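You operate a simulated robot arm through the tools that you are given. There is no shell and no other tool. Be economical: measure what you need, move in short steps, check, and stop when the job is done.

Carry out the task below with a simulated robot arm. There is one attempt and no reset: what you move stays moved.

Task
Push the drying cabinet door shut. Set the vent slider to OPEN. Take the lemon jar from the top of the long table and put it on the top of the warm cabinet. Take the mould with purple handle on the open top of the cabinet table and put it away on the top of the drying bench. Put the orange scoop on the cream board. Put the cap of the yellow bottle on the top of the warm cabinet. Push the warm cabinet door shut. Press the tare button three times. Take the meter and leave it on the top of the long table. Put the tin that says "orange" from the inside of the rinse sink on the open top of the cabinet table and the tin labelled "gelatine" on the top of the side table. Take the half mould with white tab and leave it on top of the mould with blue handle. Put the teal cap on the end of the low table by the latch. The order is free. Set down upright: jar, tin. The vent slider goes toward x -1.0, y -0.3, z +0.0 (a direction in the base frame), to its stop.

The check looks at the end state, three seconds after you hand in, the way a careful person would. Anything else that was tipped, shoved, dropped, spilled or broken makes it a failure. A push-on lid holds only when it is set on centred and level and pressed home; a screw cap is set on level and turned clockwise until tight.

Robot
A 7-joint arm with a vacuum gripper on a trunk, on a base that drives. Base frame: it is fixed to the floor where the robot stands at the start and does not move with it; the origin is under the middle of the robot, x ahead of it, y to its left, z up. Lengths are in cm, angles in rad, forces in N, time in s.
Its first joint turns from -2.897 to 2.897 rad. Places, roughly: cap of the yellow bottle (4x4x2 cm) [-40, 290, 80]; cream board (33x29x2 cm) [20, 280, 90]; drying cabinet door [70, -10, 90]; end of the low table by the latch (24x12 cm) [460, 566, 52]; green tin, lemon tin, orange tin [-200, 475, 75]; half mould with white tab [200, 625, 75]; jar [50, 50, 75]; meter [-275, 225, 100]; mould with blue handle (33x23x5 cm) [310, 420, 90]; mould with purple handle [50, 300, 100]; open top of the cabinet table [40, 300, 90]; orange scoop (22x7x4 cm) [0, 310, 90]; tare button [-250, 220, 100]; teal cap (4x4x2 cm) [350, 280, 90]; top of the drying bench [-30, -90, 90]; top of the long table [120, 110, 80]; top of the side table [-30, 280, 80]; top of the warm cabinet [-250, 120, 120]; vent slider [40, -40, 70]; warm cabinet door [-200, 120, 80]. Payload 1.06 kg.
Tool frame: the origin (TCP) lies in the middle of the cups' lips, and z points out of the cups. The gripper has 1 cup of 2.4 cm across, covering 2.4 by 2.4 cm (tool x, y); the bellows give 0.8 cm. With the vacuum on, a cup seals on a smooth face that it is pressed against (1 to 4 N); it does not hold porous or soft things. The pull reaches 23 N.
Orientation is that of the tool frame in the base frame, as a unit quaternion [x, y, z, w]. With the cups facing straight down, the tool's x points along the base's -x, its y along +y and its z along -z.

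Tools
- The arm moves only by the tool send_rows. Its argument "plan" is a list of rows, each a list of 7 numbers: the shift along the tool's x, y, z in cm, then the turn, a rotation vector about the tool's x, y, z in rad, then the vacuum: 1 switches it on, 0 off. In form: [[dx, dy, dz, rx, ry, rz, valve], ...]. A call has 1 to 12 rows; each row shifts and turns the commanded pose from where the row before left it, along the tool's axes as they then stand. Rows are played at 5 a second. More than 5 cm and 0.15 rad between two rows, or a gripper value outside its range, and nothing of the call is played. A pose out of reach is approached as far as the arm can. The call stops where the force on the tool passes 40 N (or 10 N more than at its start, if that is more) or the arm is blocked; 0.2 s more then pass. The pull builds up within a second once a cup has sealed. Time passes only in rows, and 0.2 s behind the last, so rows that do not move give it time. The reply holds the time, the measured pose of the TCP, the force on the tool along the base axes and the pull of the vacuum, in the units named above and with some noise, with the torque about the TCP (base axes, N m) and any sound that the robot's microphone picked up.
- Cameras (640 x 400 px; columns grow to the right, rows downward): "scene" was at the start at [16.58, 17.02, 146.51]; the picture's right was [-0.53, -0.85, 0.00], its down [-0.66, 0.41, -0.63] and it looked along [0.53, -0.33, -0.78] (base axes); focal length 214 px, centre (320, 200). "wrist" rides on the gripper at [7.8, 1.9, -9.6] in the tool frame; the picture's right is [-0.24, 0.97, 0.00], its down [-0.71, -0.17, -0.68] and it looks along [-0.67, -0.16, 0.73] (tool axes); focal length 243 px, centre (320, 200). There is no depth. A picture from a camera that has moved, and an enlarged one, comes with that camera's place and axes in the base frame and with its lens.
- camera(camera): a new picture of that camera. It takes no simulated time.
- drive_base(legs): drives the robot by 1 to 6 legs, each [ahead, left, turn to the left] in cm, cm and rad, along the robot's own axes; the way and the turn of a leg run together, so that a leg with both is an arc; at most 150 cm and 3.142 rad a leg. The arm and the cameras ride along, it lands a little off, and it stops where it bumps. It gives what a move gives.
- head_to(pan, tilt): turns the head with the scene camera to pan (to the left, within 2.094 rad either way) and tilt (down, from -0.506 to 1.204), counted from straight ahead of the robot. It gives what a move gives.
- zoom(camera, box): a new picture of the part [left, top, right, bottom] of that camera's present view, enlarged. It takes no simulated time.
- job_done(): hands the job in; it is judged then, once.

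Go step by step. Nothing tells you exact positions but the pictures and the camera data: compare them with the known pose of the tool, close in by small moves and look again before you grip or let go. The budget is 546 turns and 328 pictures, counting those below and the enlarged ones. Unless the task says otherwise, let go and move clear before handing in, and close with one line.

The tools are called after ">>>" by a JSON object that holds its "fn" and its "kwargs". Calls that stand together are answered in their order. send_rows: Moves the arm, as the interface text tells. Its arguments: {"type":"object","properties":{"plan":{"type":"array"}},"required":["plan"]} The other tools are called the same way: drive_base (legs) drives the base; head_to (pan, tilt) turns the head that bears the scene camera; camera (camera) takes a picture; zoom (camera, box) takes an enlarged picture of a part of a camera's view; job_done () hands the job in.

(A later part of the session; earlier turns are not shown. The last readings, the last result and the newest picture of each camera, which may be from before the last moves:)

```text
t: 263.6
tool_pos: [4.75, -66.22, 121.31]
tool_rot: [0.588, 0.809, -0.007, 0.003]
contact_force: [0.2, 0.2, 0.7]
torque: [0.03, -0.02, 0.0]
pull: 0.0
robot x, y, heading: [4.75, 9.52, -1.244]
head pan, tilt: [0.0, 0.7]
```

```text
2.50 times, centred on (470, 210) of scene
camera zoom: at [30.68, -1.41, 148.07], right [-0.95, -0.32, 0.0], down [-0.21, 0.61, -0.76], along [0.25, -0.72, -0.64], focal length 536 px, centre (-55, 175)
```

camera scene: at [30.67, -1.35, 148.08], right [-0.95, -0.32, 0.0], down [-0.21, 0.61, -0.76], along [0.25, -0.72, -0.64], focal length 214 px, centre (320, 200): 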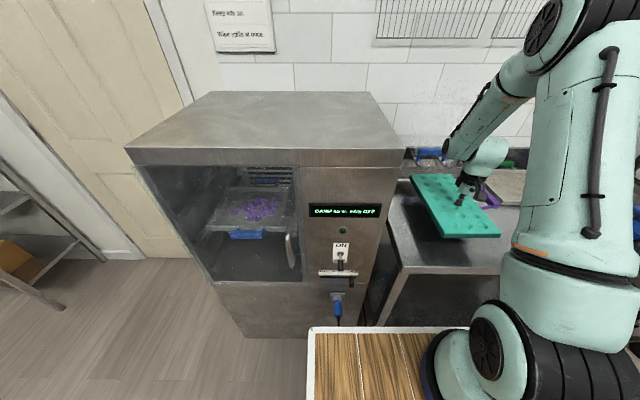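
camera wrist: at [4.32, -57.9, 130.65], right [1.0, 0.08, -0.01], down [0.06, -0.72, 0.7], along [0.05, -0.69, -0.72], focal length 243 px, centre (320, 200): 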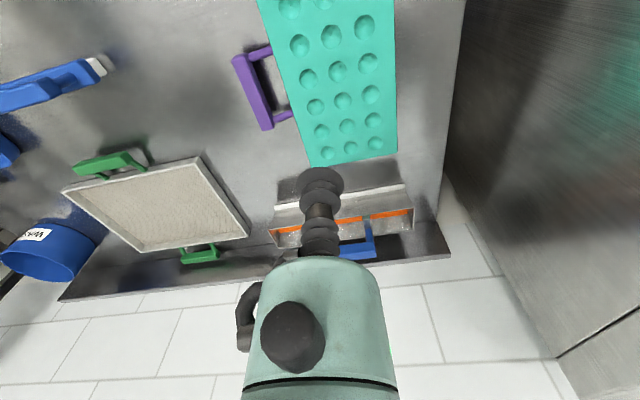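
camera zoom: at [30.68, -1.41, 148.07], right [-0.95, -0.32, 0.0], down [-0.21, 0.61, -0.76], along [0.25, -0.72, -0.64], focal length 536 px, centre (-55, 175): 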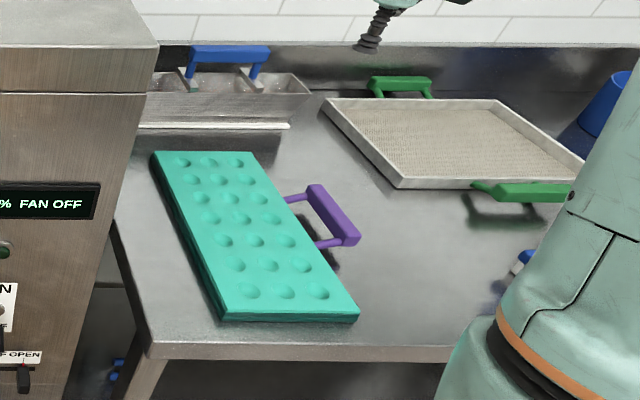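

Mould is set on the bench. Next, the black cap on the side table: I back out and drive around to the side table's west side.

>>> {"fn": "send_rows", "kwargs": {"plan": [[4.5, 0, -1, 0, 0, 0, 0], [4.5, 0, -1, 0, 0, 0, 0], [4.5, 0, -1, 0, 0, 0, 0]]}}

>>> {"fn": "drive_base", "kwargs": {"legs": [[0, -60, 0], [-20, 0, 0], [0, 0, 1.51], [0, 0, 1.51], [130, 0, 0], [132, 0, 0]]}}

>>> {"fn": "drive_base", "kwargs": {"legs": [[0, 0, -1.483]]}}

>>> {"fn": "head_to", "kwargs": {"pan": -0.2, "tilt": 0.7}}

>>> {"fn": "camera", "kwargs": {"camera": "scene"}}

>>> {"fn": "camera", "kwargs": {"camera": "wrist"}}

```text
t: 264.4
tool_pos: [0.67, -53.23, 124.16]
tool_rot: [0.588, 0.809, -0.007, 0.002]
contact_force: [-0.4, -0.7, 0.5]
torque: [0.03, -0.01, -0.03]
pull: 0.0
robot x, y, heading: [4.59, 9.44, -1.242]
head pan, tilt: [0.0, 0.7]
```

```text
t: 288.9
tool_pos: [-116.18, 327.88, 124.22]
tool_rot: [0.793, -0.609, -0.002, -0.008]
contact_force: [-0.5, 0.3, 0.0]
torque: [0.0, 0.02, -0.01]
pull: 0.1
robot x, y, heading: [-123.15, 265.45, 1.846]
head pan, tilt: [0.0, 0.7]
```

```text
t: 293.0
tool_pos: [-60.83, 263.49, 124.22]
tool_rot: [-0.17, 0.985, -0.004, 0.009]
contact_force: [0.0, -0.3, -0.1]
torque: [-0.02, -0.03, 0.0]
pull: 0.1
robot x, y, heading: [-123.42, 265.76, 0.357]
head pan, tilt: [0.0, 0.7]
```

```text
t: 293.7
tool_pos: [-60.82, 263.59, 124.32]
tool_rot: [-0.17, 0.985, -0.003, 0.007]
contact_force: [0.4, 0.2, 0.3]
torque: [-0.01, -0.01, -0.01]
pull: 0.0
robot x, y, heading: [-123.66, 265.68, 0.355]
head pan, tilt: [-0.201, 0.7]
```

```text
184 pictures are left
camera scene: at [-112.86, 290.3, 148.08], right [0.16, -0.99, 0.0], down [-0.64, -0.1, -0.76], along [0.76, 0.12, -0.64], focal length 214 px, centre (320, 200)
```

scene: 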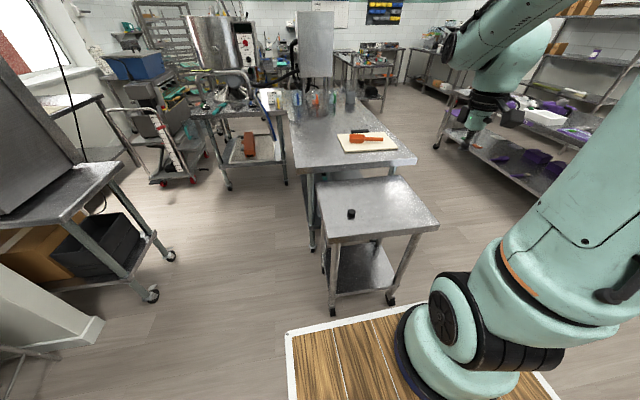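

```text
183 pictures are left
camera wrist: at [-68.95, 262.79, 133.65], right [-0.1, 0.99, -0.01], down [0.71, 0.08, 0.7], along [0.69, 0.07, -0.72], focal length 243 px, centre (320, 200)
```

wrist: 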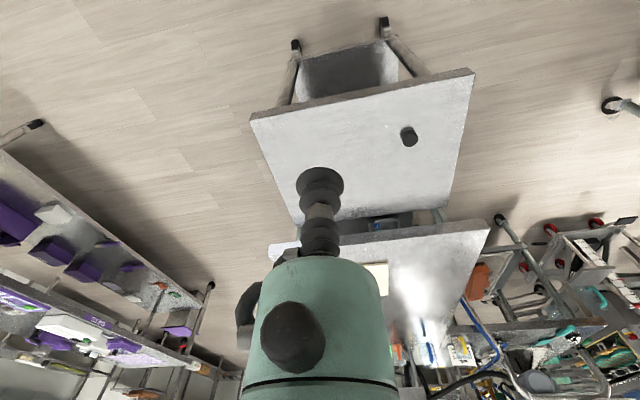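

The cap is at (-41,287.4,~80). I drive 15 cm nearer and bring the cup above it.

>>> {"fn": "drive_base", "kwargs": {"legs": [[15, 0, 0]]}}

```text
t: 295.1
tool_pos: [-46.89, 268.43, 124.24]
tool_rot: [-0.169, 0.986, -0.004, 0.008]
contact_force: [0.2, -0.1, -0.8]
torque: [-0.02, 0.01, 0.0]
pull: 0.0
robot x, y, heading: [-109.7, 270.88, 0.351]
head pan, tilt: [-0.201, 0.7]
```

>>> {"fn": "send_rows", "kwargs": {"plan": [[-2.95, 4, 0, 0, 0, 0, 0], [-2.95, 4, 0, 0, 0, 0, 0], [-2.95, 4, 0, 0, 0, 0, 0], [-2.95, 4, 0, 0, 0, 0, 0], [0, 0, 4.5, 0, 0, 0, 0], [0, 0, 4.5, 0, 0, 0, 0], [0, 0, 4.5, 0, 0, 0, 0], [0, 0, 4.5, 0, 0, 0, 0], [0, 0, 4.5, 0, 0, 0, 0], [0, 0, 4.5, 0, 0, 0, 0]]}}

>>> {"fn": "camera", "kwargs": {"camera": "wrist"}}

```text
t: 297.3
tool_pos: [-40.56, 287.2, 97.43]
tool_rot: [-0.167, 0.986, -0.004, 0.009]
contact_force: [0.5, -0.3, -0.3]
torque: [0.04, -0.06, 0.0]
pull: 0.0
robot x, y, heading: [-109.25, 270.72, 0.354]
head pan, tilt: [-0.201, 0.7]
```

```text
182 pictures are left
camera wrist: at [-48.67, 286.53, 106.71], right [-0.1, 0.99, -0.01], down [0.71, 0.08, 0.7], along [0.69, 0.07, -0.72], focal length 243 px, centre (320, 200)
```

wrist: 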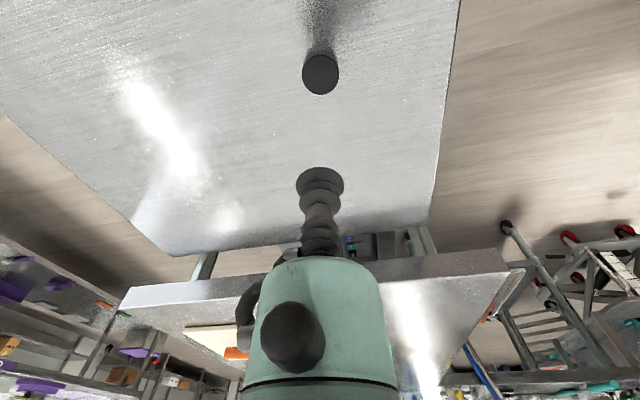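

>>> {"fn": "send_rows", "kwargs": {"plan": [[-0.3, 0.1, 4, 0, 0, 0, 0], [0, 0, 4, 0, 0, 0, 0], [0, 0, 3, 0, 0, 0, 0]]}}

>>> {"fn": "camera", "kwargs": {"camera": "wrist"}}

```text
t: 298.1
tool_pos: [-40.14, 287.32, 86.32]
tool_rot: [-0.168, 0.986, -0.004, 0.007]
contact_force: [-0.2, -0.6, 0.8]
torque: [-0.05, -0.02, 0.03]
pull: 0.0
robot x, y, heading: [-109.25, 270.82, 0.353]
head pan, tilt: [-0.201, 0.7]
```

```text
181 pictures are left
camera wrist: at [-48.21, 286.73, 95.74], right [-0.1, 0.99, -0.01], down [0.71, 0.08, 0.7], along [0.69, 0.06, -0.72], focal length 243 px, centre (320, 200)
```

wrist: 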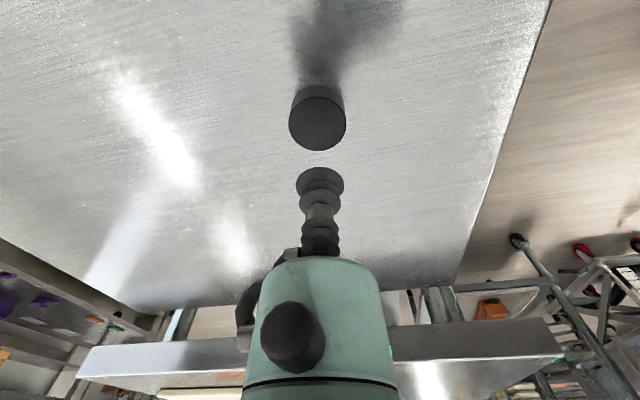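

>>> {"fn": "send_rows", "kwargs": {"plan": [[0.3, 0, 3, 0, 0, 0, 1], [0, 0, 1.5, 0, 0, 0, 1], [0, 0, 0.6, 0, 0, 0, 1], [0, 0, 0.5, 0, 0, 0, 1], [0, 0, 0.4, 0, 0, 0, 1], [0, 0, 0, 0, 0, 0, 1]]}}

```text
t: 299.1
tool_pos: [-40.19, 287.46, 81.09]
tool_rot: [-0.168, 0.986, -0.004, 0.01]
contact_force: [-6.4, -0.1, 24.0]
torque: [0.05, -0.03, -0.01]
pull: 22.8
robot x, y, heading: [-109.42, 270.74, 0.354]
head pan, tilt: [-0.201, 0.7]
stopped in row 5: the force on the tool passed its limit (the readings are from after the stop); the commanded pose is now the measured one
```

Sealed at z≈81.3. Lift.

>>> {"fn": "send_rows", "kwargs": {"plan": [[0, 0, -0.6, 0, 0, 0, 1], [0, 0, -1, 0, 0, 0, 1], [0, 0, -3, 0, 0, 0, 1], [0, 0, -5, 0, 0, 0, 1], [0, 0, -5, 0, 0, 0, 1], [0, 0, -5, 0, 0, 0, 1], [0, 0, -5, 0, 0, 0, 1]]}}

>>> {"fn": "camera", "kwargs": {"camera": "wrist"}}

```text
t: 300.7
tool_pos: [-40.62, 287.63, 105.48]
tool_rot: [-0.168, 0.986, -0.004, 0.009]
contact_force: [0.0, -0.2, -0.4]
torque: [-0.02, -0.03, 0.01]
pull: 23.0
robot x, y, heading: [-109.02, 271.43, 0.355]
head pan, tilt: [-0.201, 0.7]
```

```text
180 pictures are left
camera wrist: at [-48.72, 286.94, 114.83], right [-0.1, 0.99, -0.01], down [0.71, 0.08, 0.7], along [0.7, 0.07, -0.72], focal length 243 px, centre (320, 200)
```

wrist: 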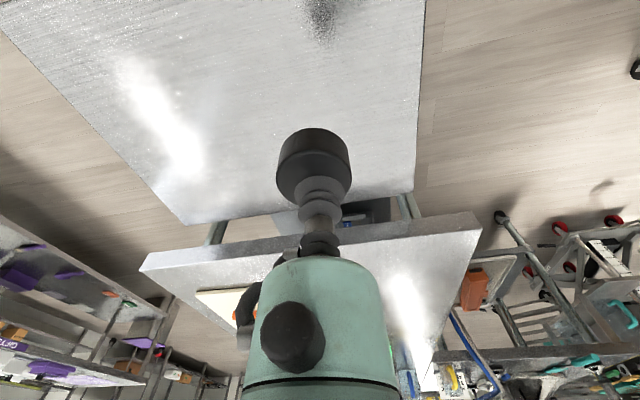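

Cap held. I raise it and drive to face the warm cabinet squarely.

>>> {"fn": "send_rows", "kwargs": {"plan": [[0, 0, -5, 0, 0, 0, 1], [0, 0, -5, 0, 0, 0, 1], [0, 0, -5, 0, 0, 0, 1], [0, 0, -5, 0, 0, 0, 1], [0, 0, -5, 0, 0, 0, 1], [0, 0, -5, 0, 0, 0, 1], [0, 0, -3, 0, 0, 0, 1]]}}

>>> {"fn": "drive_base", "kwargs": {"legs": [[-20, 0, 0], [0, 0, 1.54], [0, 0, 1.54], [0, 81, 0], [30, 0, 0]]}}

>>> {"fn": "head_to", "kwargs": {"pan": -0.1, "tilt": 0.5}}

>>> {"fn": "camera", "kwargs": {"camera": "scene"}}

>>> {"fn": "camera", "kwargs": {"camera": "wrist"}}

```text
t: 302.3
tool_pos: [-41.41, 287.5, 138.61]
tool_rot: [-0.167, 0.986, -0.004, 0.009]
contact_force: [-0.6, -0.2, 0.1]
torque: [0.01, -0.03, 0.01]
pull: 22.9
robot x, y, heading: [-109.74, 271.04, 0.354]
head pan, tilt: [-0.201, 0.7]
```

```text
t: 317.0
tool_pos: [-203.77, 165.68, 138.69]
tool_rot: [0.992, 0.124, -0.01, -0.004]
contact_force: [-0.6, 0.6, 0.9]
torque: [-0.03, 0.04, 0.02]
pull: 23.1
robot x, y, heading: [-134.65, 176.32, -2.87]
head pan, tilt: [-0.201, 0.7]
```

```text
t: 317.8
tool_pos: [-203.74, 165.55, 138.62]
tool_rot: [0.992, 0.124, -0.01, -0.004]
contact_force: [0.6, 0.0, 0.2]
torque: [0.01, 0.05, -0.03]
pull: 22.7
robot x, y, heading: [-135.02, 176.19, -2.875]
head pan, tilt: [-0.099, 0.499]
```

```text
179 pictures are left
camera scene: at [-147.57, 151.76, 149.84], right [-0.16, 0.99, 0.0], down [0.47, 0.08, -0.88], along [-0.87, -0.14, -0.48], focal length 214 px, centre (320, 200)
```

scene: 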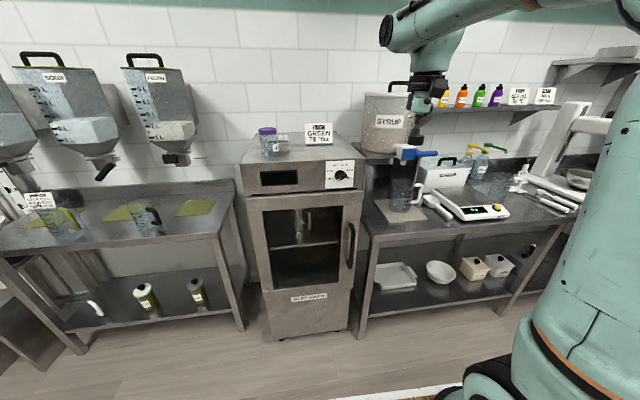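

```text
178 pictures are left
camera wrist: at [-195.46, 165.74, 148.03], right [0.01, -1.0, -0.01], down [-0.71, -0.01, 0.7], along [-0.7, 0.0, -0.71], focal length 243 px, centre (320, 200)
```

wrist: 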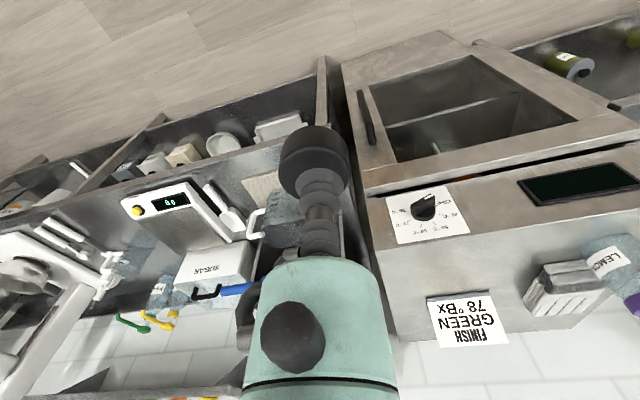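

>>> {"fn": "zoom", "kwargs": {"camera": "wrist", "box": [350, 130, 640, 370]}}

>>> {"fn": "zoom", "kwargs": {"camera": "scene", "box": [230, 110, 380, 220]}}

```text
1.67 times, centred on (495, 250) of wrist
camera zoom: at [-195.46, 165.74, 148.03], right [0.01, -1.0, -0.01], down [-0.71, -0.01, 0.7], along [-0.7, 0.0, -0.71], focal length 404 px, centre (28, 117)
```

zoom: 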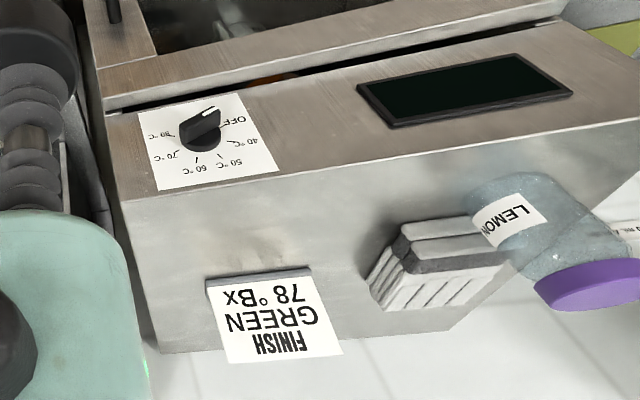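

```text
3.64 times, centred on (305, 165) of scene
camera zoom: at [-147.57, 151.76, 149.84], right [-0.16, 0.99, 0.0], down [0.47, 0.08, -0.88], along [-0.87, -0.14, -0.48], focal length 780 px, centre (374, 327)
```

zoom: 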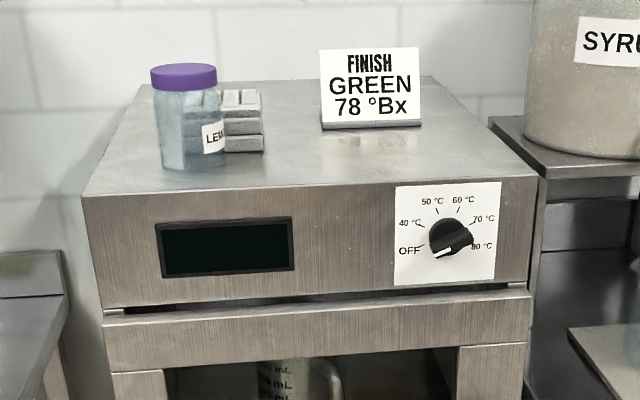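

Cabinet-top front edge runs from about (-217,111) to (-229,156), z≈124. I'll put the cap at (-234,140): drive 22 cm forward, then extend.

>>> {"fn": "drive_base", "kwargs": {"legs": [[22, 0, 0]]}}

```text
t: 319.4
tool_pos: [-225.04, 159.65, 138.61]
tool_rot: [0.992, 0.125, -0.009, -0.003]
contact_force: [-0.7, 0.2, 0.4]
torque: [-0.02, 0.05, -0.02]
pull: 22.5
robot x, y, heading: [-156.06, 170.25, -2.874]
head pan, tilt: [-0.099, 0.499]
```

>>> {"fn": "send_rows", "kwargs": {"plan": [[-2.7, 3.36, 0, 0, 0, 0, 1], [-2.7, 3.36, 0, 0, 0, 0, 1], [-2.7, 3.36, 0, 0, 0, 0, 1], [-2.7, 3.36, 0, 0, 0, 0, 1], [-2.7, 3.36, 0, 0, 0, 0, 1], [0, 0, 3.5, 0, 0, 0, 1], [0, 0, 3, 0, 0, 0, 1]]}}

>>> {"fn": "camera", "kwargs": {"camera": "wrist"}}

>>> {"fn": "zoom", "kwargs": {"camera": "scene", "box": [220, 80, 400, 220]}}

```text
t: 321.1
tool_pos: [-233.89, 140.11, 132.22]
tool_rot: [0.992, 0.125, -0.01, -0.004]
contact_force: [0.0, -0.4, -0.4]
torque: [0.0, 0.03, -0.02]
pull: 23.0
robot x, y, heading: [-155.75, 170.23, -2.874]
head pan, tilt: [-0.099, 0.499]
```

```text
175 pictures are left
camera wrist: at [-225.6, 140.2, 141.6], right [0.01, -1.0, -0.01], down [-0.71, -0.01, 0.7], along [-0.7, -0.01, -0.71], focal length 243 px, centre (320, 200)
```

wrist: 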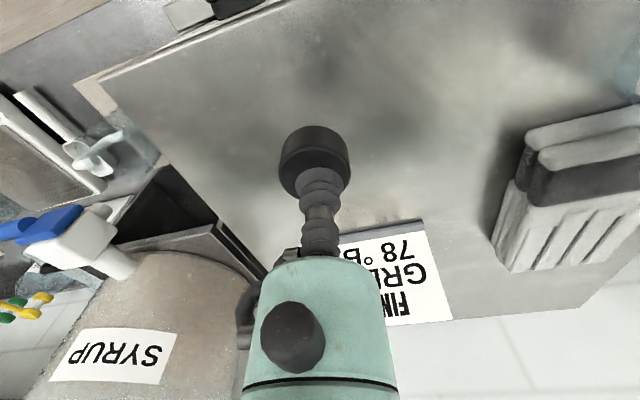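

```text
2.86 times, centred on (310, 150) of scene
camera zoom: at [-168.76, 145.93, 149.85], right [-0.17, 0.99, 0.0], down [0.47, 0.08, -0.88], along [-0.87, -0.15, -0.48], focal length 613 px, centre (349, 343)
```

zoom: 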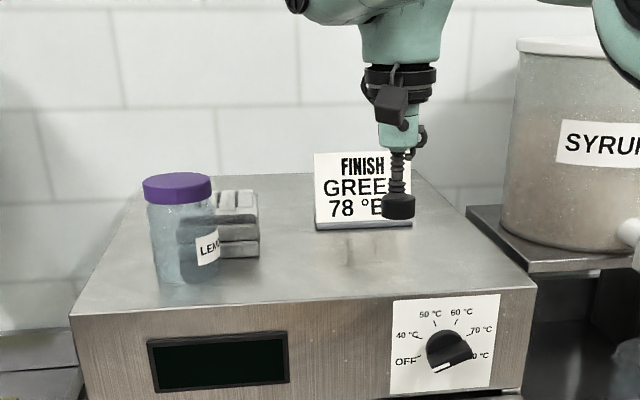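

Clear below. Lower to contact.

>>> {"fn": "send_rows", "kwargs": {"plan": [[0, 0, 3, 0, 0, 0, 1], [0, 0, 1, 0, 0, 0, 1], [0, 0, 0.7, 0, 0, 0, 1], [0, 0, 0.5, 0, 0, 0, 1], [0, 0, 0.5, 0, 0, 0, 1], [0, 0, 0.4, 0, 0, 0, 1]]}}

```text
t: 322.4
tool_pos: [-234.09, 140.14, 126.15]
tool_rot: [0.992, 0.125, -0.01, -0.003]
contact_force: [-0.3, -1.1, -0.1]
torque: [-0.04, 0.05, 0.0]
pull: 22.6
robot x, y, heading: [-155.88, 170.28, -2.878]
head pan, tilt: [-0.099, 0.499]
```

>>> {"fn": "send_rows", "kwargs": {"plan": [[0, 0, 0.4, 0, 0, 0, 1], [0, 0, 0.4, 0, 0, 0, 1], [0, 0, 0.4, 0, 0, 0, 1], [0, 0, 0, 0, 0, 0, 1]]}}

```text
t: 323.4
tool_pos: [-234.26, 140.05, 125.08]
tool_rot: [0.992, 0.125, -0.011, -0.003]
contact_force: [2.8, 2.9, 22.7]
torque: [-0.11, 0.12, 0.0]
pull: 23.0
robot x, y, heading: [-155.96, 170.47, -2.871]
head pan, tilt: [-0.099, 0.499]
```

>>> {"fn": "send_rows", "kwargs": {"plan": [[0, 0, -0.4, 0, 0, 0, 0], [0, 0, 0, 0, 0, 0, 0], [0, 0, 0, 0, 0, 0, 0], [0, 0, 0, 0, 0, 0, 0], [0, 0, 0, 0, 0, 0, 0], [0, 0, -1, 0, 0, 0, 0], [0, 0, -3, 0, 0, 0, 0], [0, 0, -4, 0, 0, 0, 0], [0, 0, -4, 0, 0, 0, 0], [4, 0, 0, 0, 0, 0, 0], [4, 0, 0, 0, 0, 0, 0], [4, 0, 0, 0, 0, 0, 0]]}}

>>> {"fn": "camera", "kwargs": {"camera": "wrist"}}

>>> {"fn": "zoom", "kwargs": {"camera": "scene", "box": [220, 80, 400, 220]}}

```text
t: 326.1
tool_pos: [-222.28, 142.72, 137.15]
tool_rot: [0.992, 0.125, -0.01, -0.004]
contact_force: [-0.2, -0.6, -0.1]
torque: [0.02, -0.01, 0.01]
pull: 0.0
robot x, y, heading: [-155.97, 170.56, -2.873]
head pan, tilt: [-0.099, 0.499]
```

```text
173 pictures are left
camera wrist: at [-214.07, 142.95, 146.51], right [0.01, -1.0, -0.01], down [-0.71, -0.01, 0.7], along [-0.7, -0.01, -0.72], focal length 243 px, centre (320, 200)
```

wrist: 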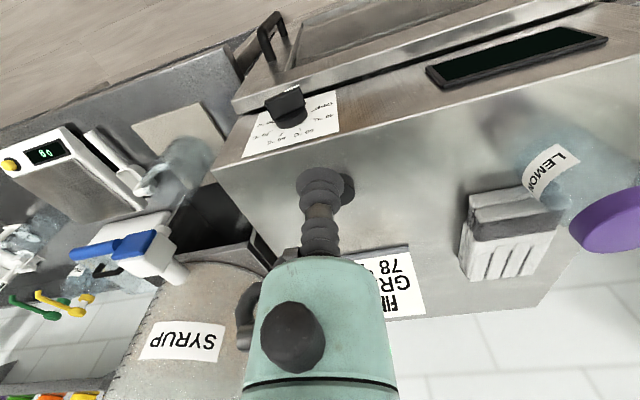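

```text
2.86 times, centred on (310, 150) of scene
camera zoom: at [-168.84, 145.9, 149.84], right [-0.17, 0.99, 0.0], down [0.47, 0.08, -0.88], along [-0.87, -0.15, -0.48], focal length 613 px, centre (349, 343)
```

zoom: 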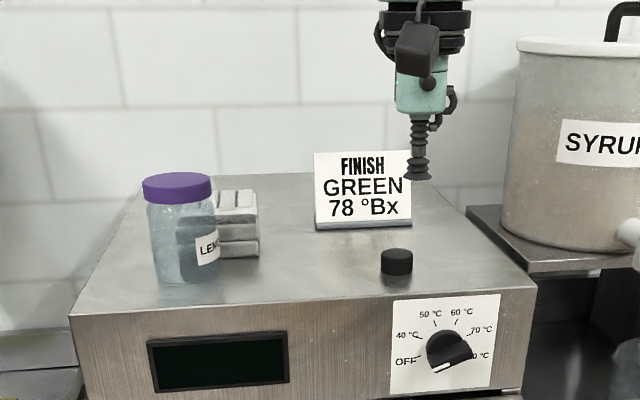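

Cap is on. I check the yellow bottle on the shelf and then turn toward the rinse sink.

>>> {"fn": "head_to", "kwargs": {"pan": -0.6, "tilt": 0.3}}

>>> {"fn": "camera", "kwargs": {"camera": "scene"}}

>>> {"fn": "head_to", "kwargs": {"pan": -1.5, "tilt": 0.4}}

>>> {"fn": "camera", "kwargs": {"camera": "scene"}}

```text
t: 327.0
tool_pos: [-222.49, 142.82, 137.15]
tool_rot: [0.992, 0.125, -0.01, -0.004]
contact_force: [-0.2, 0.6, -0.5]
torque: [0.02, -0.01, 0.0]
pull: 0.0
robot x, y, heading: [-155.89, 170.12, -2.869]
head pan, tilt: [-0.6, 0.3]
```

```text
171 pictures are left
camera scene: at [-168.64, 150.49, 151.69], right [0.33, 0.95, 0.0], down [0.28, -0.1, -0.96], along [-0.9, 0.31, -0.3], focal length 214 px, centre (320, 200)
```

scene: 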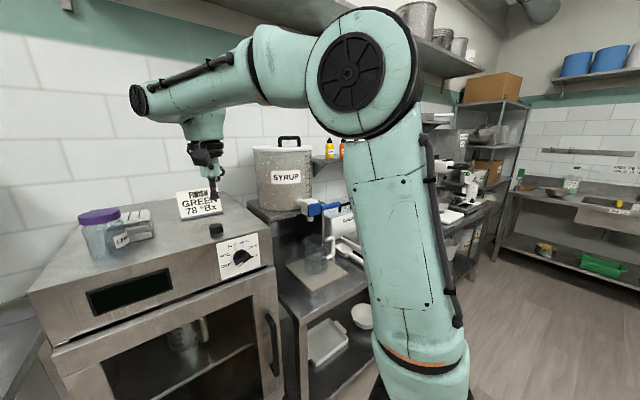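

```text
t: 328.2
tool_pos: [-222.34, 142.86, 137.21]
tool_rot: [0.992, 0.126, -0.01, -0.004]
contact_force: [-0.1, -1.1, -0.5]
torque: [-0.01, 0.01, -0.01]
pull: 0.1
robot x, y, heading: [-155.78, 170.28, -2.874]
head pan, tilt: [-1.499, 0.4]
```

```text
170 pictures are left
camera scene: at [-162.9, 156.18, 150.76], right [0.94, 0.33, 0.0], down [0.13, -0.37, -0.92], along [-0.31, 0.87, -0.39], focal length 214 px, centre (320, 200)
```

scene: 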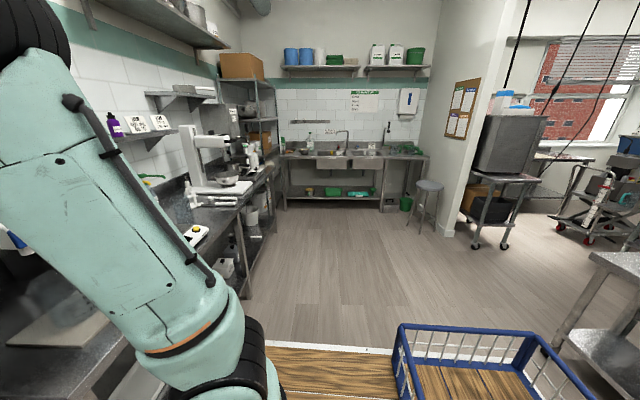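

Now to the rinse sink: back off, turn, and drive toward it.

>>> {"fn": "drive_base", "kwargs": {"legs": [[-20, 0, 0], [0, 0, -1.543], [0, -22, 0], [90, 0, 0], [90, 0, 0]]}}

>>> {"fn": "head_to", "kwargs": {"pan": -0.1, "tilt": 0.5}}

>>> {"fn": "camera", "kwargs": {"camera": "scene"}}

```text
t: 343.5
tool_pos: [-198.66, 420.22, 137.23]
tool_rot: [0.801, -0.599, -0.003, -0.009]
contact_force: [-0.3, 0.1, -0.8]
torque: [0.05, -0.03, 0.02]
pull: 0.1
robot x, y, heading: [-169.03, 354.53, 1.873]
head pan, tilt: [-1.499, 0.4]
```

```text
t: 345.0
tool_pos: [-198.66, 420.14, 137.28]
tool_rot: [0.8, -0.6, -0.004, -0.01]
contact_force: [-0.1, -0.6, -0.2]
torque: [-0.01, -0.03, -0.01]
pull: 0.0
robot x, y, heading: [-169.06, 354.8, 1.87]
head pan, tilt: [-0.099, 0.499]
```

```text
169 pictures are left
camera scene: at [-193.76, 367.01, 149.85], right [0.98, 0.2, 0.0], down [0.1, -0.47, -0.88], along [-0.17, 0.86, -0.48], focal length 214 px, centre (320, 200)
```

scene: 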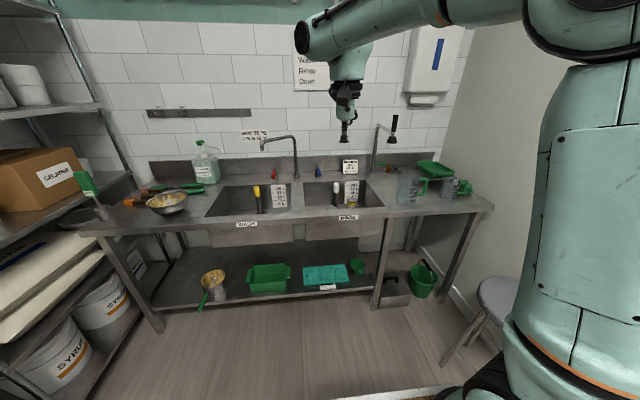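

>>> {"fn": "zoom", "kwargs": {"camera": "scene", "box": [190, 130, 400, 260]}}

>>> {"fn": "camera", "kwargs": {"camera": "wrist"}}

```text
3.05 times, centred on (295, 195) of scene
camera zoom: at [-193.76, 367.01, 149.85], right [0.98, 0.2, 0.0], down [0.1, -0.47, -0.88], along [-0.17, 0.86, -0.48], focal length 654 px, centre (396, 215)
```

zoom: 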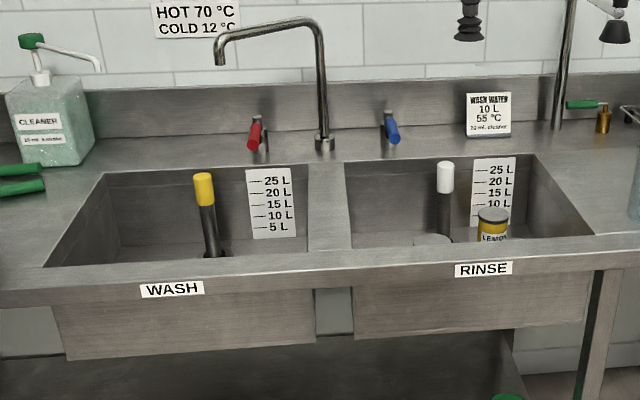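

```text
167 pictures are left
camera wrist: at [-198.31, 412.1, 146.56], right [-1.0, -0.05, -0.01], down [-0.04, 0.71, 0.7], along [-0.03, 0.7, -0.71], focal length 243 px, centre (320, 200)
```

wrist: 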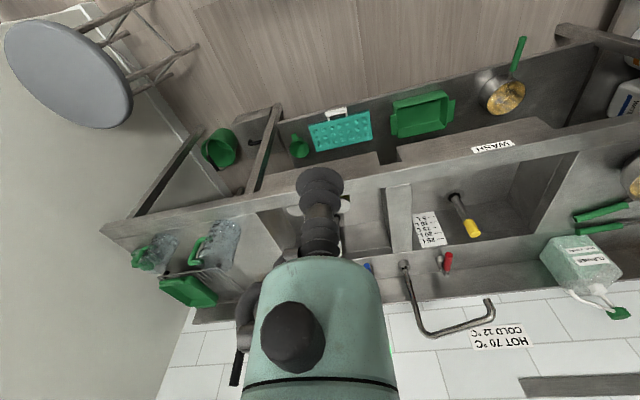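

The tins are in the right (RINSE) basin. I retract a bit and drive nearer.

>>> {"fn": "send_rows", "kwargs": {"plan": [[4.5, 0, 0, 0, 0, 0, 0], [4.5, 0, 0, 0, 0, 0, 0], [4.5, 0, 0, 0, 0, 0, 0]]}}

>>> {"fn": "drive_base", "kwargs": {"legs": [[55, -8, 0]]}}

>>> {"fn": "camera", "kwargs": {"camera": "wrist"}}

>>> {"fn": "head_to", "kwargs": {"pan": -0.3, "tilt": 0.8}}

>>> {"fn": "camera", "kwargs": {"camera": "scene"}}

```text
t: 345.8
tool_pos: [-194.97, 407.25, 137.09]
tool_rot: [0.8, -0.6, -0.003, -0.008]
contact_force: [0.0, 0.6, 0.3]
torque: [0.0, -0.07, 0.02]
pull: 0.0
robot x, y, heading: [-169.37, 354.81, 1.872]
head pan, tilt: [-0.099, 0.499]
```

```text
t: 349.1
tool_pos: [-203.88, 462.9, 137.04]
tool_rot: [0.8, -0.599, -0.004, -0.009]
contact_force: [-0.3, 0.0, -0.2]
torque: [0.01, 0.03, 0.01]
pull: 0.1
robot x, y, heading: [-178.2, 410.26, 1.869]
head pan, tilt: [-0.099, 0.499]
```

```text
166 pictures are left
camera wrist: at [-203.47, 454.76, 146.47], right [-1.0, -0.05, -0.01], down [-0.04, 0.71, 0.7], along [-0.03, 0.7, -0.71], focal length 243 px, centre (320, 200)
```

wrist: 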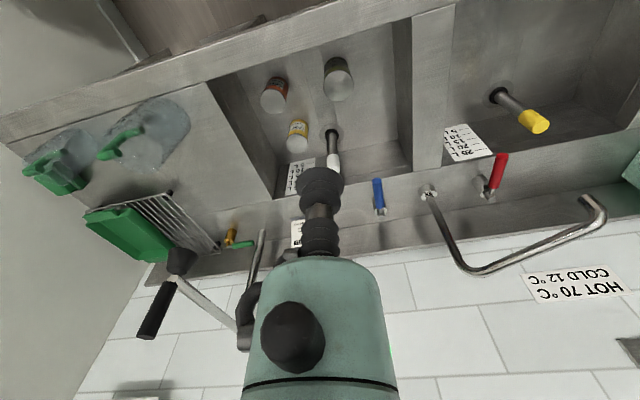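

```text
t: 349.9
tool_pos: [-203.92, 462.89, 137.1]
tool_rot: [0.801, -0.599, -0.005, -0.009]
contact_force: [-0.1, 0.2, 0.3]
torque: [-0.01, -0.01, 0.01]
pull: 0.1
robot x, y, heading: [-177.72, 410.62, 1.875]
head pan, tilt: [-0.3, 0.799]
```

```text
165 pictures are left
camera scene: at [-200.89, 421.81, 147.26], right [1.0, 0.0, 0.0], down [0.0, -0.72, -0.7], along [0.0, 0.7, -0.72], focal length 214 px, centre (320, 200)
```

scene: 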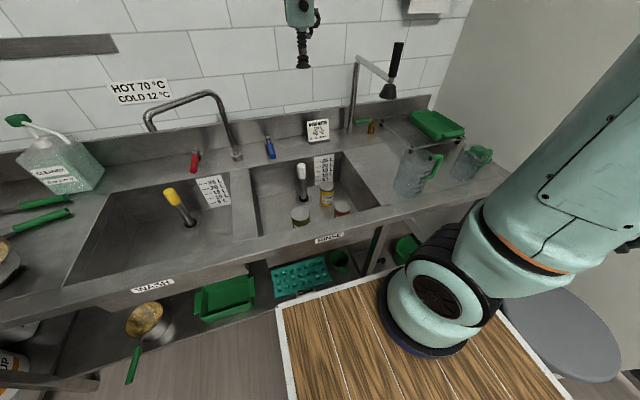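

>>> {"fn": "zoom", "kwargs": {"camera": "scene", "box": [250, 140, 390, 240]}}

>>> {"fn": "zoom", "kwargs": {"camera": "wrist", "box": [230, 40, 410, 200]}}

```text
4.00 times, centred on (320, 190) of scene
camera zoom: at [-200.89, 421.81, 147.26], right [1.0, 0.0, 0.0], down [0.0, -0.72, -0.7], along [0.0, 0.7, -0.72], focal length 858 px, centre (320, 240)
```

zoom: 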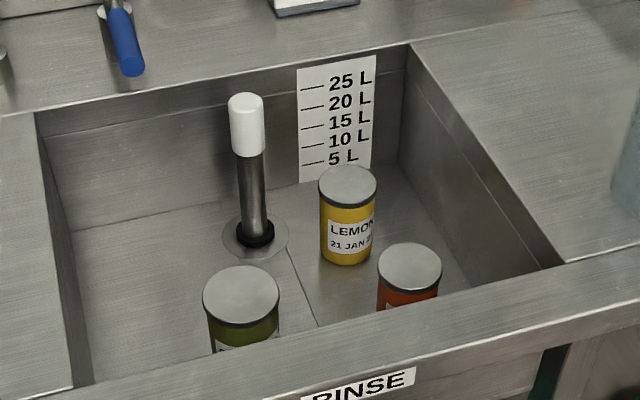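

```text
2.50 times, centred on (320, 120) of wrist
camera zoom: at [-203.46, 454.76, 146.47], right [-1.0, -0.05, -0.01], down [-0.04, 0.71, 0.7], along [-0.03, 0.7, -0.71], focal length 606 px, centre (320, 400)
```

zoom: 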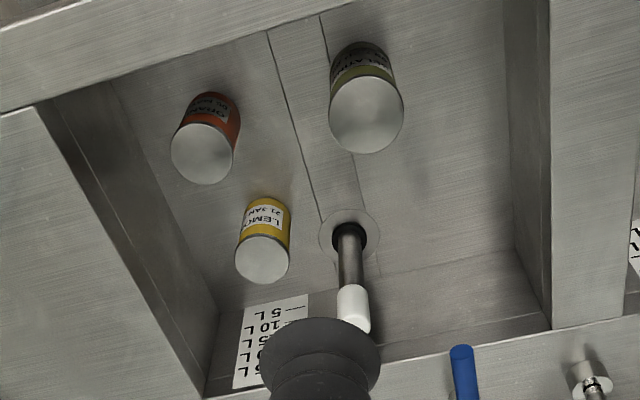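

Green tin = GELATINE at (-208.6,476.5,83.3); red tin = ORANGE at (-191.5,482.3,81.4); LEMON stays. I go above the orange tin.

>>> {"fn": "send_rows", "kwargs": {"plan": [[-3.02, -3.48, 0, 0, 0, 0, 0], [-3.02, -3.48, 0, 0, 0, 0, 0], [-3.02, -3.48, 0, 0, 0, 0, 0], [-3.02, -3.48, 0, 0, 0, 0, 0], [-3.02, -3.48, 0, 0, 0, 0, 0], [0, 0, 4.5, 0, 0, 0, 0], [0, 0, 4.5, 0, 0, 0, 0], [0, 0, 4.5, 0, 0, 0, 0], [0, 0, 4.5, 0, 0, 0, 0], [0, 0, 4.5, 0, 0, 0, 0], [0, 0, 4.5, 0, 0, 0, 0], [0, 0, 4.5, 0, 0, 0, 0]]}}

>>> {"fn": "camera", "kwargs": {"camera": "wrist"}}

>>> {"fn": "camera", "kwargs": {"camera": "scene"}}

```text
t: 352.4
tool_pos: [-191.27, 482.96, 105.83]
tool_rot: [0.801, -0.599, -0.004, -0.01]
contact_force: [0.3, -0.8, 0.3]
torque: [-0.01, 0.04, 0.01]
pull: 0.1
robot x, y, heading: [-177.62, 410.57, 1.873]
head pan, tilt: [-0.3, 0.799]
```

```text
162 pictures are left
camera wrist: at [-190.87, 474.81, 115.24], right [-1.0, -0.05, 0.0], down [-0.04, 0.71, 0.7], along [-0.03, 0.7, -0.71], focal length 243 px, centre (320, 200)
```

wrist: 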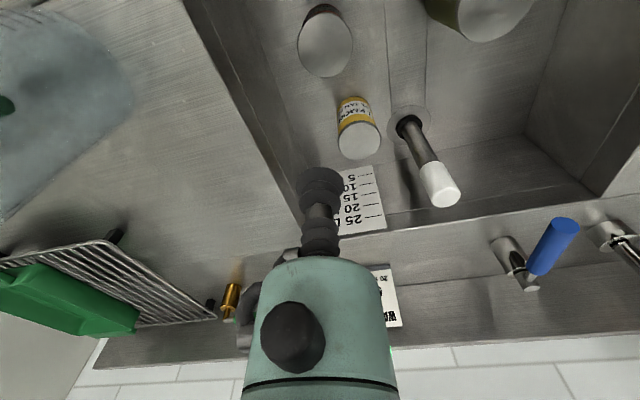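

```text
161 pictures are left
camera scene: at [-200.87, 421.76, 147.26], right [1.0, 0.0, 0.0], down [0.0, -0.72, -0.7], along [0.0, 0.7, -0.72], focal length 214 px, centre (320, 200)
```

scene: 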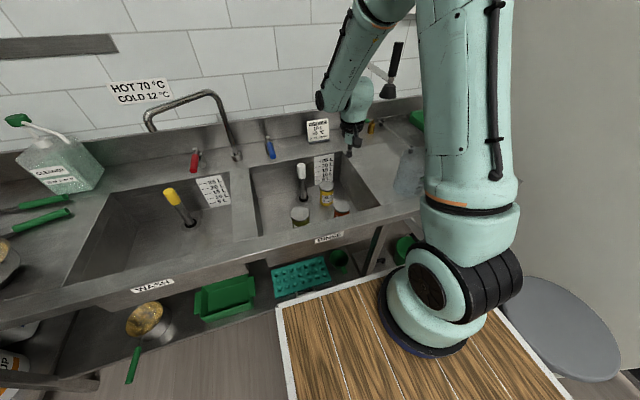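

>>> {"fn": "send_rows", "kwargs": {"plan": [[1, 0.66, 4, 0, 0, 0, 0], [0, 0, 4.5, 0, 0, 0, 0], [0, 0, 4.5, 0, 0, 0, 0], [0, 0, 3, 0, 0, 0, 0]]}}

>>> {"fn": "camera", "kwargs": {"camera": "wrist"}}

```text
t: 353.4
tool_pos: [-191.62, 482.15, 89.78]
tool_rot: [0.8, -0.6, -0.005, -0.009]
contact_force: [0.2, -0.3, 0.0]
torque: [0.0, 0.04, 0.04]
pull: 0.1
robot x, y, heading: [-178.2, 410.69, 1.873]
head pan, tilt: [-0.3, 0.799]
```

```text
160 pictures are left
camera wrist: at [-191.11, 473.97, 99.24], right [-1.0, -0.05, -0.01], down [-0.04, 0.71, 0.7], along [-0.03, 0.7, -0.71], focal length 243 px, centre (320, 200)
```

wrist: 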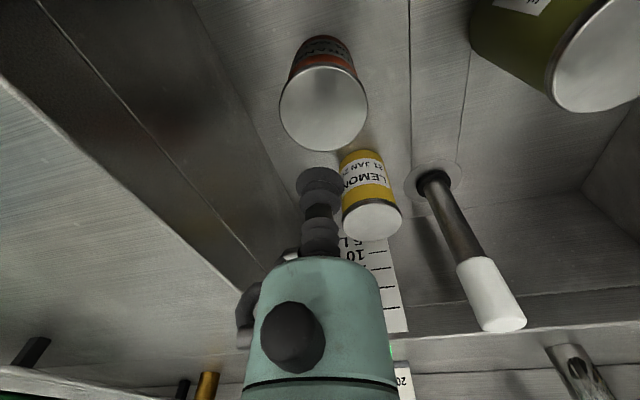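

>>> {"fn": "send_rows", "kwargs": {"plan": [[0.5, 0, 4, 0, 0, 0, 1], [0, 0, 2.2, 0, 0, 0, 1], [0, 0, 0.5, 0, 0, 0, 1], [0, 0, 0.4, 0, 0, 0, 1], [0, 0, 0.4, 0, 0, 0, 1], [0, 0, 0, 0, 0, 0, 1]]}}

```text
t: 354.9
tool_pos: [-191.41, 481.78, 82.4]
tool_rot: [0.8, -0.6, -0.004, -0.011]
contact_force: [0.4, -0.9, -1.0]
torque: [-0.03, 0.02, 0.0]
pull: 0.0
robot x, y, heading: [-177.97, 410.55, 1.874]
head pan, tilt: [-0.3, 0.799]
```

>>> {"fn": "send_rows", "kwargs": {"plan": [[0, 0, 0.4, 0, 0, 0, 1], [0, 0, 0.4, 0, 0, 0, 1], [0, 0, 0.4, 0, 0, 0, 1], [0, 0, 0.3, 0, 0, 0, 1], [0, 0, 0, 0, 0, 0, 1]]}}

```text
t: 356.1
tool_pos: [-191.4, 481.84, 81.03]
tool_rot: [0.8, -0.599, -0.004, -0.011]
contact_force: [3.9, 1.4, 15.0]
torque: [-0.12, 0.05, 0.01]
pull: 22.7
robot x, y, heading: [-178.17, 410.73, 1.875]
head pan, tilt: [-0.3, 0.799]
```

Sealed at z≈81. Lift slowly.

>>> {"fn": "send_rows", "kwargs": {"plan": [[0, 0, -0.6, 0, 0, 0, 1], [0, 0, -0.6, 0, 0, 0, 1], [0, 0, -1, 0, 0, 0, 1], [0, 0, -2, 0, 0, 0, 1], [0, 0, -3, 0, 0, 0, 1], [0, 0, -4, 0, 0, 0, 1], [0, 0, -4, 0, 0, 0, 1]]}}

>>> {"fn": "camera", "kwargs": {"camera": "wrist"}}

```text
t: 357.6
tool_pos: [-191.16, 481.49, 96.27]
tool_rot: [0.801, -0.599, -0.004, -0.01]
contact_force: [0.2, 0.2, -3.1]
torque: [-0.03, -0.05, 0.0]
pull: 23.2
robot x, y, heading: [-178.29, 410.31, 1.873]
head pan, tilt: [-0.3, 0.799]
```

```text
159 pictures are left
camera wrist: at [-190.77, 473.26, 105.54], right [-1.0, -0.05, -0.01], down [-0.04, 0.71, 0.7], along [-0.03, 0.7, -0.72], focal length 243 px, centre (320, 200)
```

wrist: 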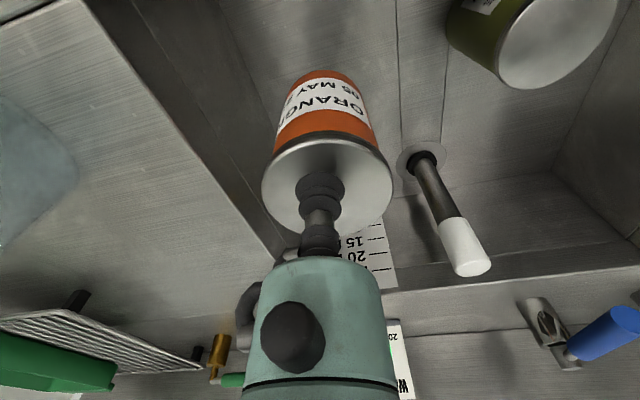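

ORANGE confirmed. I raise and tuck it, then drive to the front of the cabinet table.

>>> {"fn": "send_rows", "kwargs": {"plan": [[0, 0, -5, 0, 0, 0, 1], [0, 0, -5, 0, 0, 0, 1], [0, 0, -5, 0, 0, 0, 1], [0, 0, -5, 0, 0, 0, 1], [0, 0, -5, 0, 0, 0, 1], [0, 0, -5, 0, 0, 0, 1], [4.5, 0, 0, 0, 0, 0, 1], [4.5, 0, 0, 0, 0, 0, 1], [4, 0, 0, 0, 0, 0, 1]]}}

>>> {"fn": "drive_base", "kwargs": {"legs": [[-60, 0, 0], [0, 0, 1.6], [0, 0, 1.603], [85, 0, 0], [84, 0, 0]]}}

>>> {"fn": "drive_base", "kwargs": {"legs": [[0, 0, 1.54], [0, 0, 1.54]]}}

```text
t: 359.6
tool_pos: [-188.05, 468.51, 125.84]
tool_rot: [0.8, -0.599, -0.004, -0.01]
contact_force: [-0.5, 0.5, -3.3]
torque: [-0.02, -0.02, 0.02]
pull: 23.4
robot x, y, heading: [-177.74, 410.66, 1.871]
head pan, tilt: [-0.3, 0.799]
```

```text
t: 378.9
tool_pos: [-95.93, 136.82, 125.92]
tool_rot: [0.593, 0.805, -0.01, 0.004]
contact_force: [0.3, -0.3, -3.7]
torque: [0.04, 0.0, 0.0]
pull: 22.6
robot x, y, heading: [-107.0, 194.78, -1.256]
head pan, tilt: [-0.3, 0.799]
```

```text
t: 386.8
tool_pos: [-112.79, 253.44, 125.85]
tool_rot: [0.78, -0.626, -0.004, -0.009]
contact_force: [-0.3, 1.0, -2.4]
torque: [-0.05, -0.04, 0.02]
pull: 22.9
robot x, y, heading: [-106.8, 194.91, 1.804]
head pan, tilt: [-0.3, 0.799]
```

>>> {"fn": "drive_base", "kwargs": {"legs": [[0, 0, 0.07], [-16, 0, 0], [0, -138, 0]]}}

>>> {"fn": "head_to", "kwargs": {"pan": -0.2, "tilt": 0.7}}

>>> {"fn": "camera", "kwargs": {"camera": "scene"}}

>>> {"fn": "camera", "kwargs": {"camera": "wrist"}}

```text
t: 395.2
tool_pos: [20.22, 279.51, 125.9]
tool_rot: [0.804, -0.595, -0.004, -0.009]
contact_force: [0.3, 0.1, -2.3]
torque: [-0.01, 0.01, -0.03]
pull: 23.3
robot x, y, heading: [30.77, 221.29, 1.885]
head pan, tilt: [-0.3, 0.799]
```

```text
t: 395.9
tool_pos: [20.29, 279.42, 126.02]
tool_rot: [0.803, -0.596, -0.004, -0.009]
contact_force: [0.5, 0.9, -2.3]
torque: [-0.04, 0.01, 0.01]
pull: 23.5
robot x, y, heading: [30.86, 221.53, 1.884]
head pan, tilt: [-0.201, 0.7]
```

```text
158 pictures are left
camera scene: at [6.98, 233.05, 148.07], right [0.99, 0.11, 0.0], down [0.07, -0.64, -0.76], along [-0.08, 0.76, -0.64], focal length 214 px, centre (320, 200)
```

scene: 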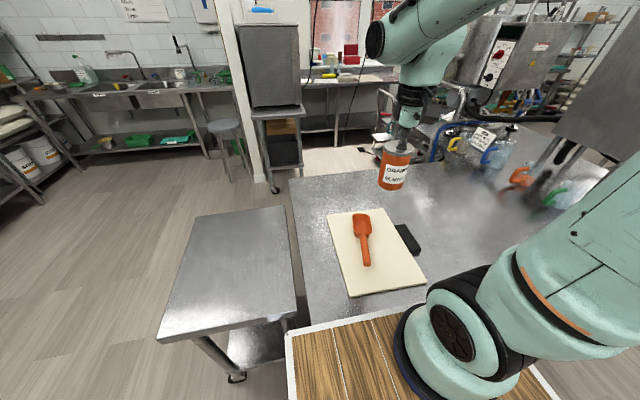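

```text
157 pictures are left
camera wrist: at [20.73, 271.37, 135.29], right [-1.0, -0.06, -0.01], down [-0.05, 0.71, 0.7], along [-0.04, 0.7, -0.71], focal length 243 px, centre (320, 200)
```

wrist: 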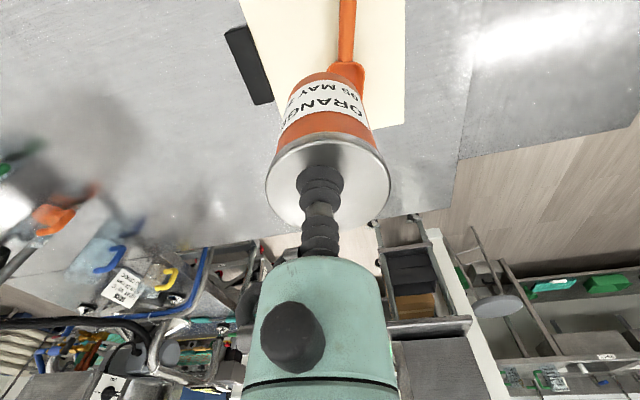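

I move the tin over the free area where the mould was.

>>> {"fn": "send_rows", "kwargs": {"plan": [[-1.63, -4.65, 0, 0, 0, 0, 1], [-1.63, -4.65, 0, 0, 0, 0, 1], [-1.63, -4.65, 0, 0, 0, 0, 1], [-1.63, -4.65, 0, 0, 0, 0, 1], [-1.63, -4.65, 0, 0, 0, 0, 1], [-1.63, -4.65, 0, 0, 0, 0, 1], [0, 0, 4, 0, 0, 0, 1], [0, 0, 4, 0, 0, 0, 1], [0, 0, 4, 0, 0, 0, 1]]}}

>>> {"fn": "camera", "kwargs": {"camera": "scene"}}

>>> {"fn": "camera", "kwargs": {"camera": "wrist"}}

```text
t: 397.9
tool_pos: [44.05, 297.27, 114.29]
tool_rot: [0.804, -0.595, -0.004, -0.009]
contact_force: [-0.1, -0.9, -1.6]
torque: [-0.02, -0.03, -0.02]
pull: 22.5
robot x, y, heading: [30.66, 221.77, 1.884]
head pan, tilt: [-0.201, 0.7]
```

```text
156 pictures are left
camera scene: at [6.97, 233.02, 148.08], right [0.99, 0.11, 0.0], down [0.07, -0.64, -0.77], along [-0.09, 0.76, -0.64], focal length 214 px, centre (320, 200)
```

scene: 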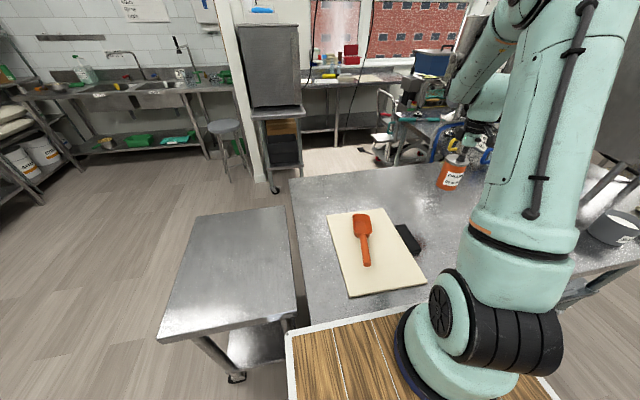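

```text
155 pictures are left
camera wrist: at [44.7, 289.19, 123.62], right [-1.0, -0.06, -0.01], down [-0.05, 0.71, 0.7], along [-0.04, 0.7, -0.71], focal length 243 px, centre (320, 200)
```

wrist: 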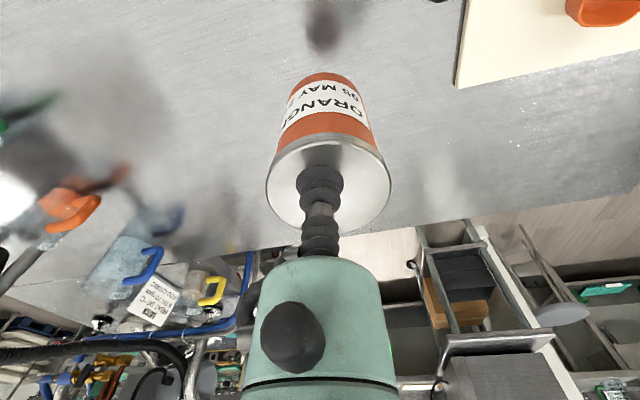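

>>> {"fn": "send_rows", "kwargs": {"plan": [[0, 0, 3, 0, 0, 0, 1], [0, 0, 3, 0, 0, 0, 1], [0, 0, 2, 0, 0, 0, 1], [0, 0, 1, 0, 0, 0, 1], [0, 0, 0.8, 0, 0, 0, 1], [0, 0, 0.8, 0, 0, 0, 1]]}}

>>> {"fn": "zoom", "kwargs": {"camera": "scene", "box": [400, 130, 520, 220]}}

```text
t: 399.3
tool_pos: [44.31, 297.41, 103.78]
tool_rot: [0.804, -0.595, -0.004, -0.009]
contact_force: [0.1, -0.4, -3.4]
torque: [-0.01, -0.02, 0.0]
pull: 22.7
robot x, y, heading: [30.77, 221.74, 1.88]
head pan, tilt: [-0.201, 0.7]
```

```text
4.44 times, centred on (460, 175) of scene
camera zoom: at [6.98, 233.05, 148.08], right [0.99, 0.11, 0.0], down [0.07, -0.64, -0.76], along [-0.09, 0.76, -0.64], focal length 953 px, centre (-302, 311)
```

zoom: 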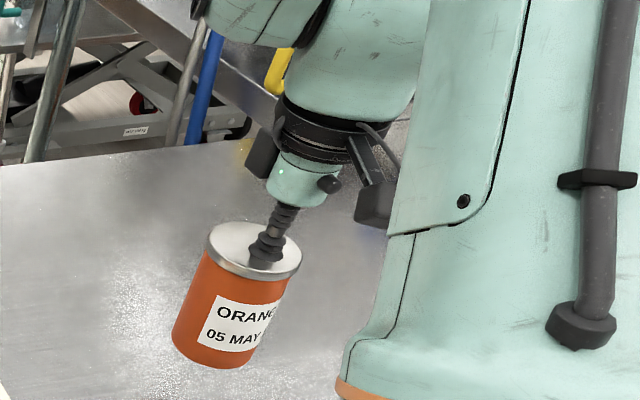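

>>> {"fn": "send_rows", "kwargs": {"plan": [[0, 0, 0.8, 0, 0, 0, 1], [0, 0, 0.8, 0, 0, 0, 1], [0, 0, 0.6, 0, 0, 0, 1], [0, 0, 0.5, 0, 0, 0, 1], [0, 0, 0.5, 0, 0, 0, 1], [0, 0, 0.5, 0, 0, 0, 1]]}}

```text
t: 400.7
tool_pos: [44.08, 297.56, 100.17]
tool_rot: [0.804, -0.595, -0.004, -0.01]
contact_force: [0.2, 0.0, -2.8]
torque: [-0.05, -0.02, -0.02]
pull: 22.9
robot x, y, heading: [30.61, 221.65, 1.877]
head pan, tilt: [-0.201, 0.7]
```

>>> {"fn": "send_rows", "kwargs": {"plan": [[0, 0, 0.5, 0, 0, 0, 1], [0, 0, 0.5, 0, 0, 0, 1], [0, 0, 0.5, 0, 0, 0, 1], [0, 0, 0.5, 0, 0, 0, 1], [0, 0, 0.4, 0, 0, 0, 1], [0, 0, 0.4, 0, 0, 0, 1]]}}

```text
t: 402.1
tool_pos: [44.31, 297.69, 97.71]
tool_rot: [0.803, -0.595, -0.005, -0.013]
contact_force: [2.3, -6.5, 20.0]
torque: [-0.01, 0.14, 0.07]
pull: 23.2
robot x, y, heading: [30.69, 221.73, 1.885]
head pan, tilt: [-0.201, 0.7]
stopped in row 6: the force on the tool passed its limit (the readings are from after the stop); the commanded pose is now the measured one
```

Standing. Release and lift.

>>> {"fn": "send_rows", "kwargs": {"plan": [[0, 0, -0.3, 0, 0, 0, 0], [0, 0, 0, 0, 0, 0, 0], [0, 0, 0, 0, 0, 0, 0], [0, 0, 0, 0, 0, 0, 0], [0, 0, 0, 0, 0, 0, 0], [0, 0, -0.6, 0, 0, 0, 0], [0, 0, -2, 0, 0, 0, 0], [0, 0, -4, 0, 0, 0, 0], [0, 0, -5, 0, 0, 0, 0], [0, 0, -5, 0, 0, 0, 0], [0, 0, -5, 0, 0, 0, 0], [0, 0, -5, 0, 0, 0, 0]]}}

>>> {"fn": "camera", "kwargs": {"camera": "wrist"}}

```text
t: 404.6
tool_pos: [44.17, 297.13, 124.67]
tool_rot: [0.803, -0.596, -0.004, -0.011]
contact_force: [0.1, -0.4, -0.9]
torque: [-0.02, -0.01, -0.01]
pull: 0.0
robot x, y, heading: [30.76, 221.37, 1.886]
head pan, tilt: [-0.201, 0.7]
```

```text
153 pictures are left
camera wrist: at [44.64, 288.91, 133.99], right [-1.0, -0.06, -0.01], down [-0.05, 0.71, 0.7], along [-0.04, 0.7, -0.71], focal length 243 px, centre (320, 200)
```

wrist: 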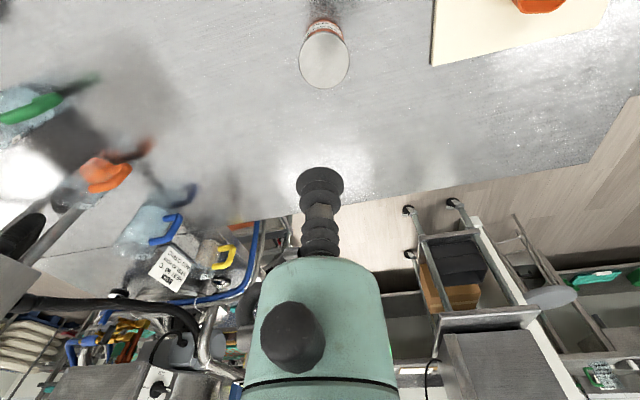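

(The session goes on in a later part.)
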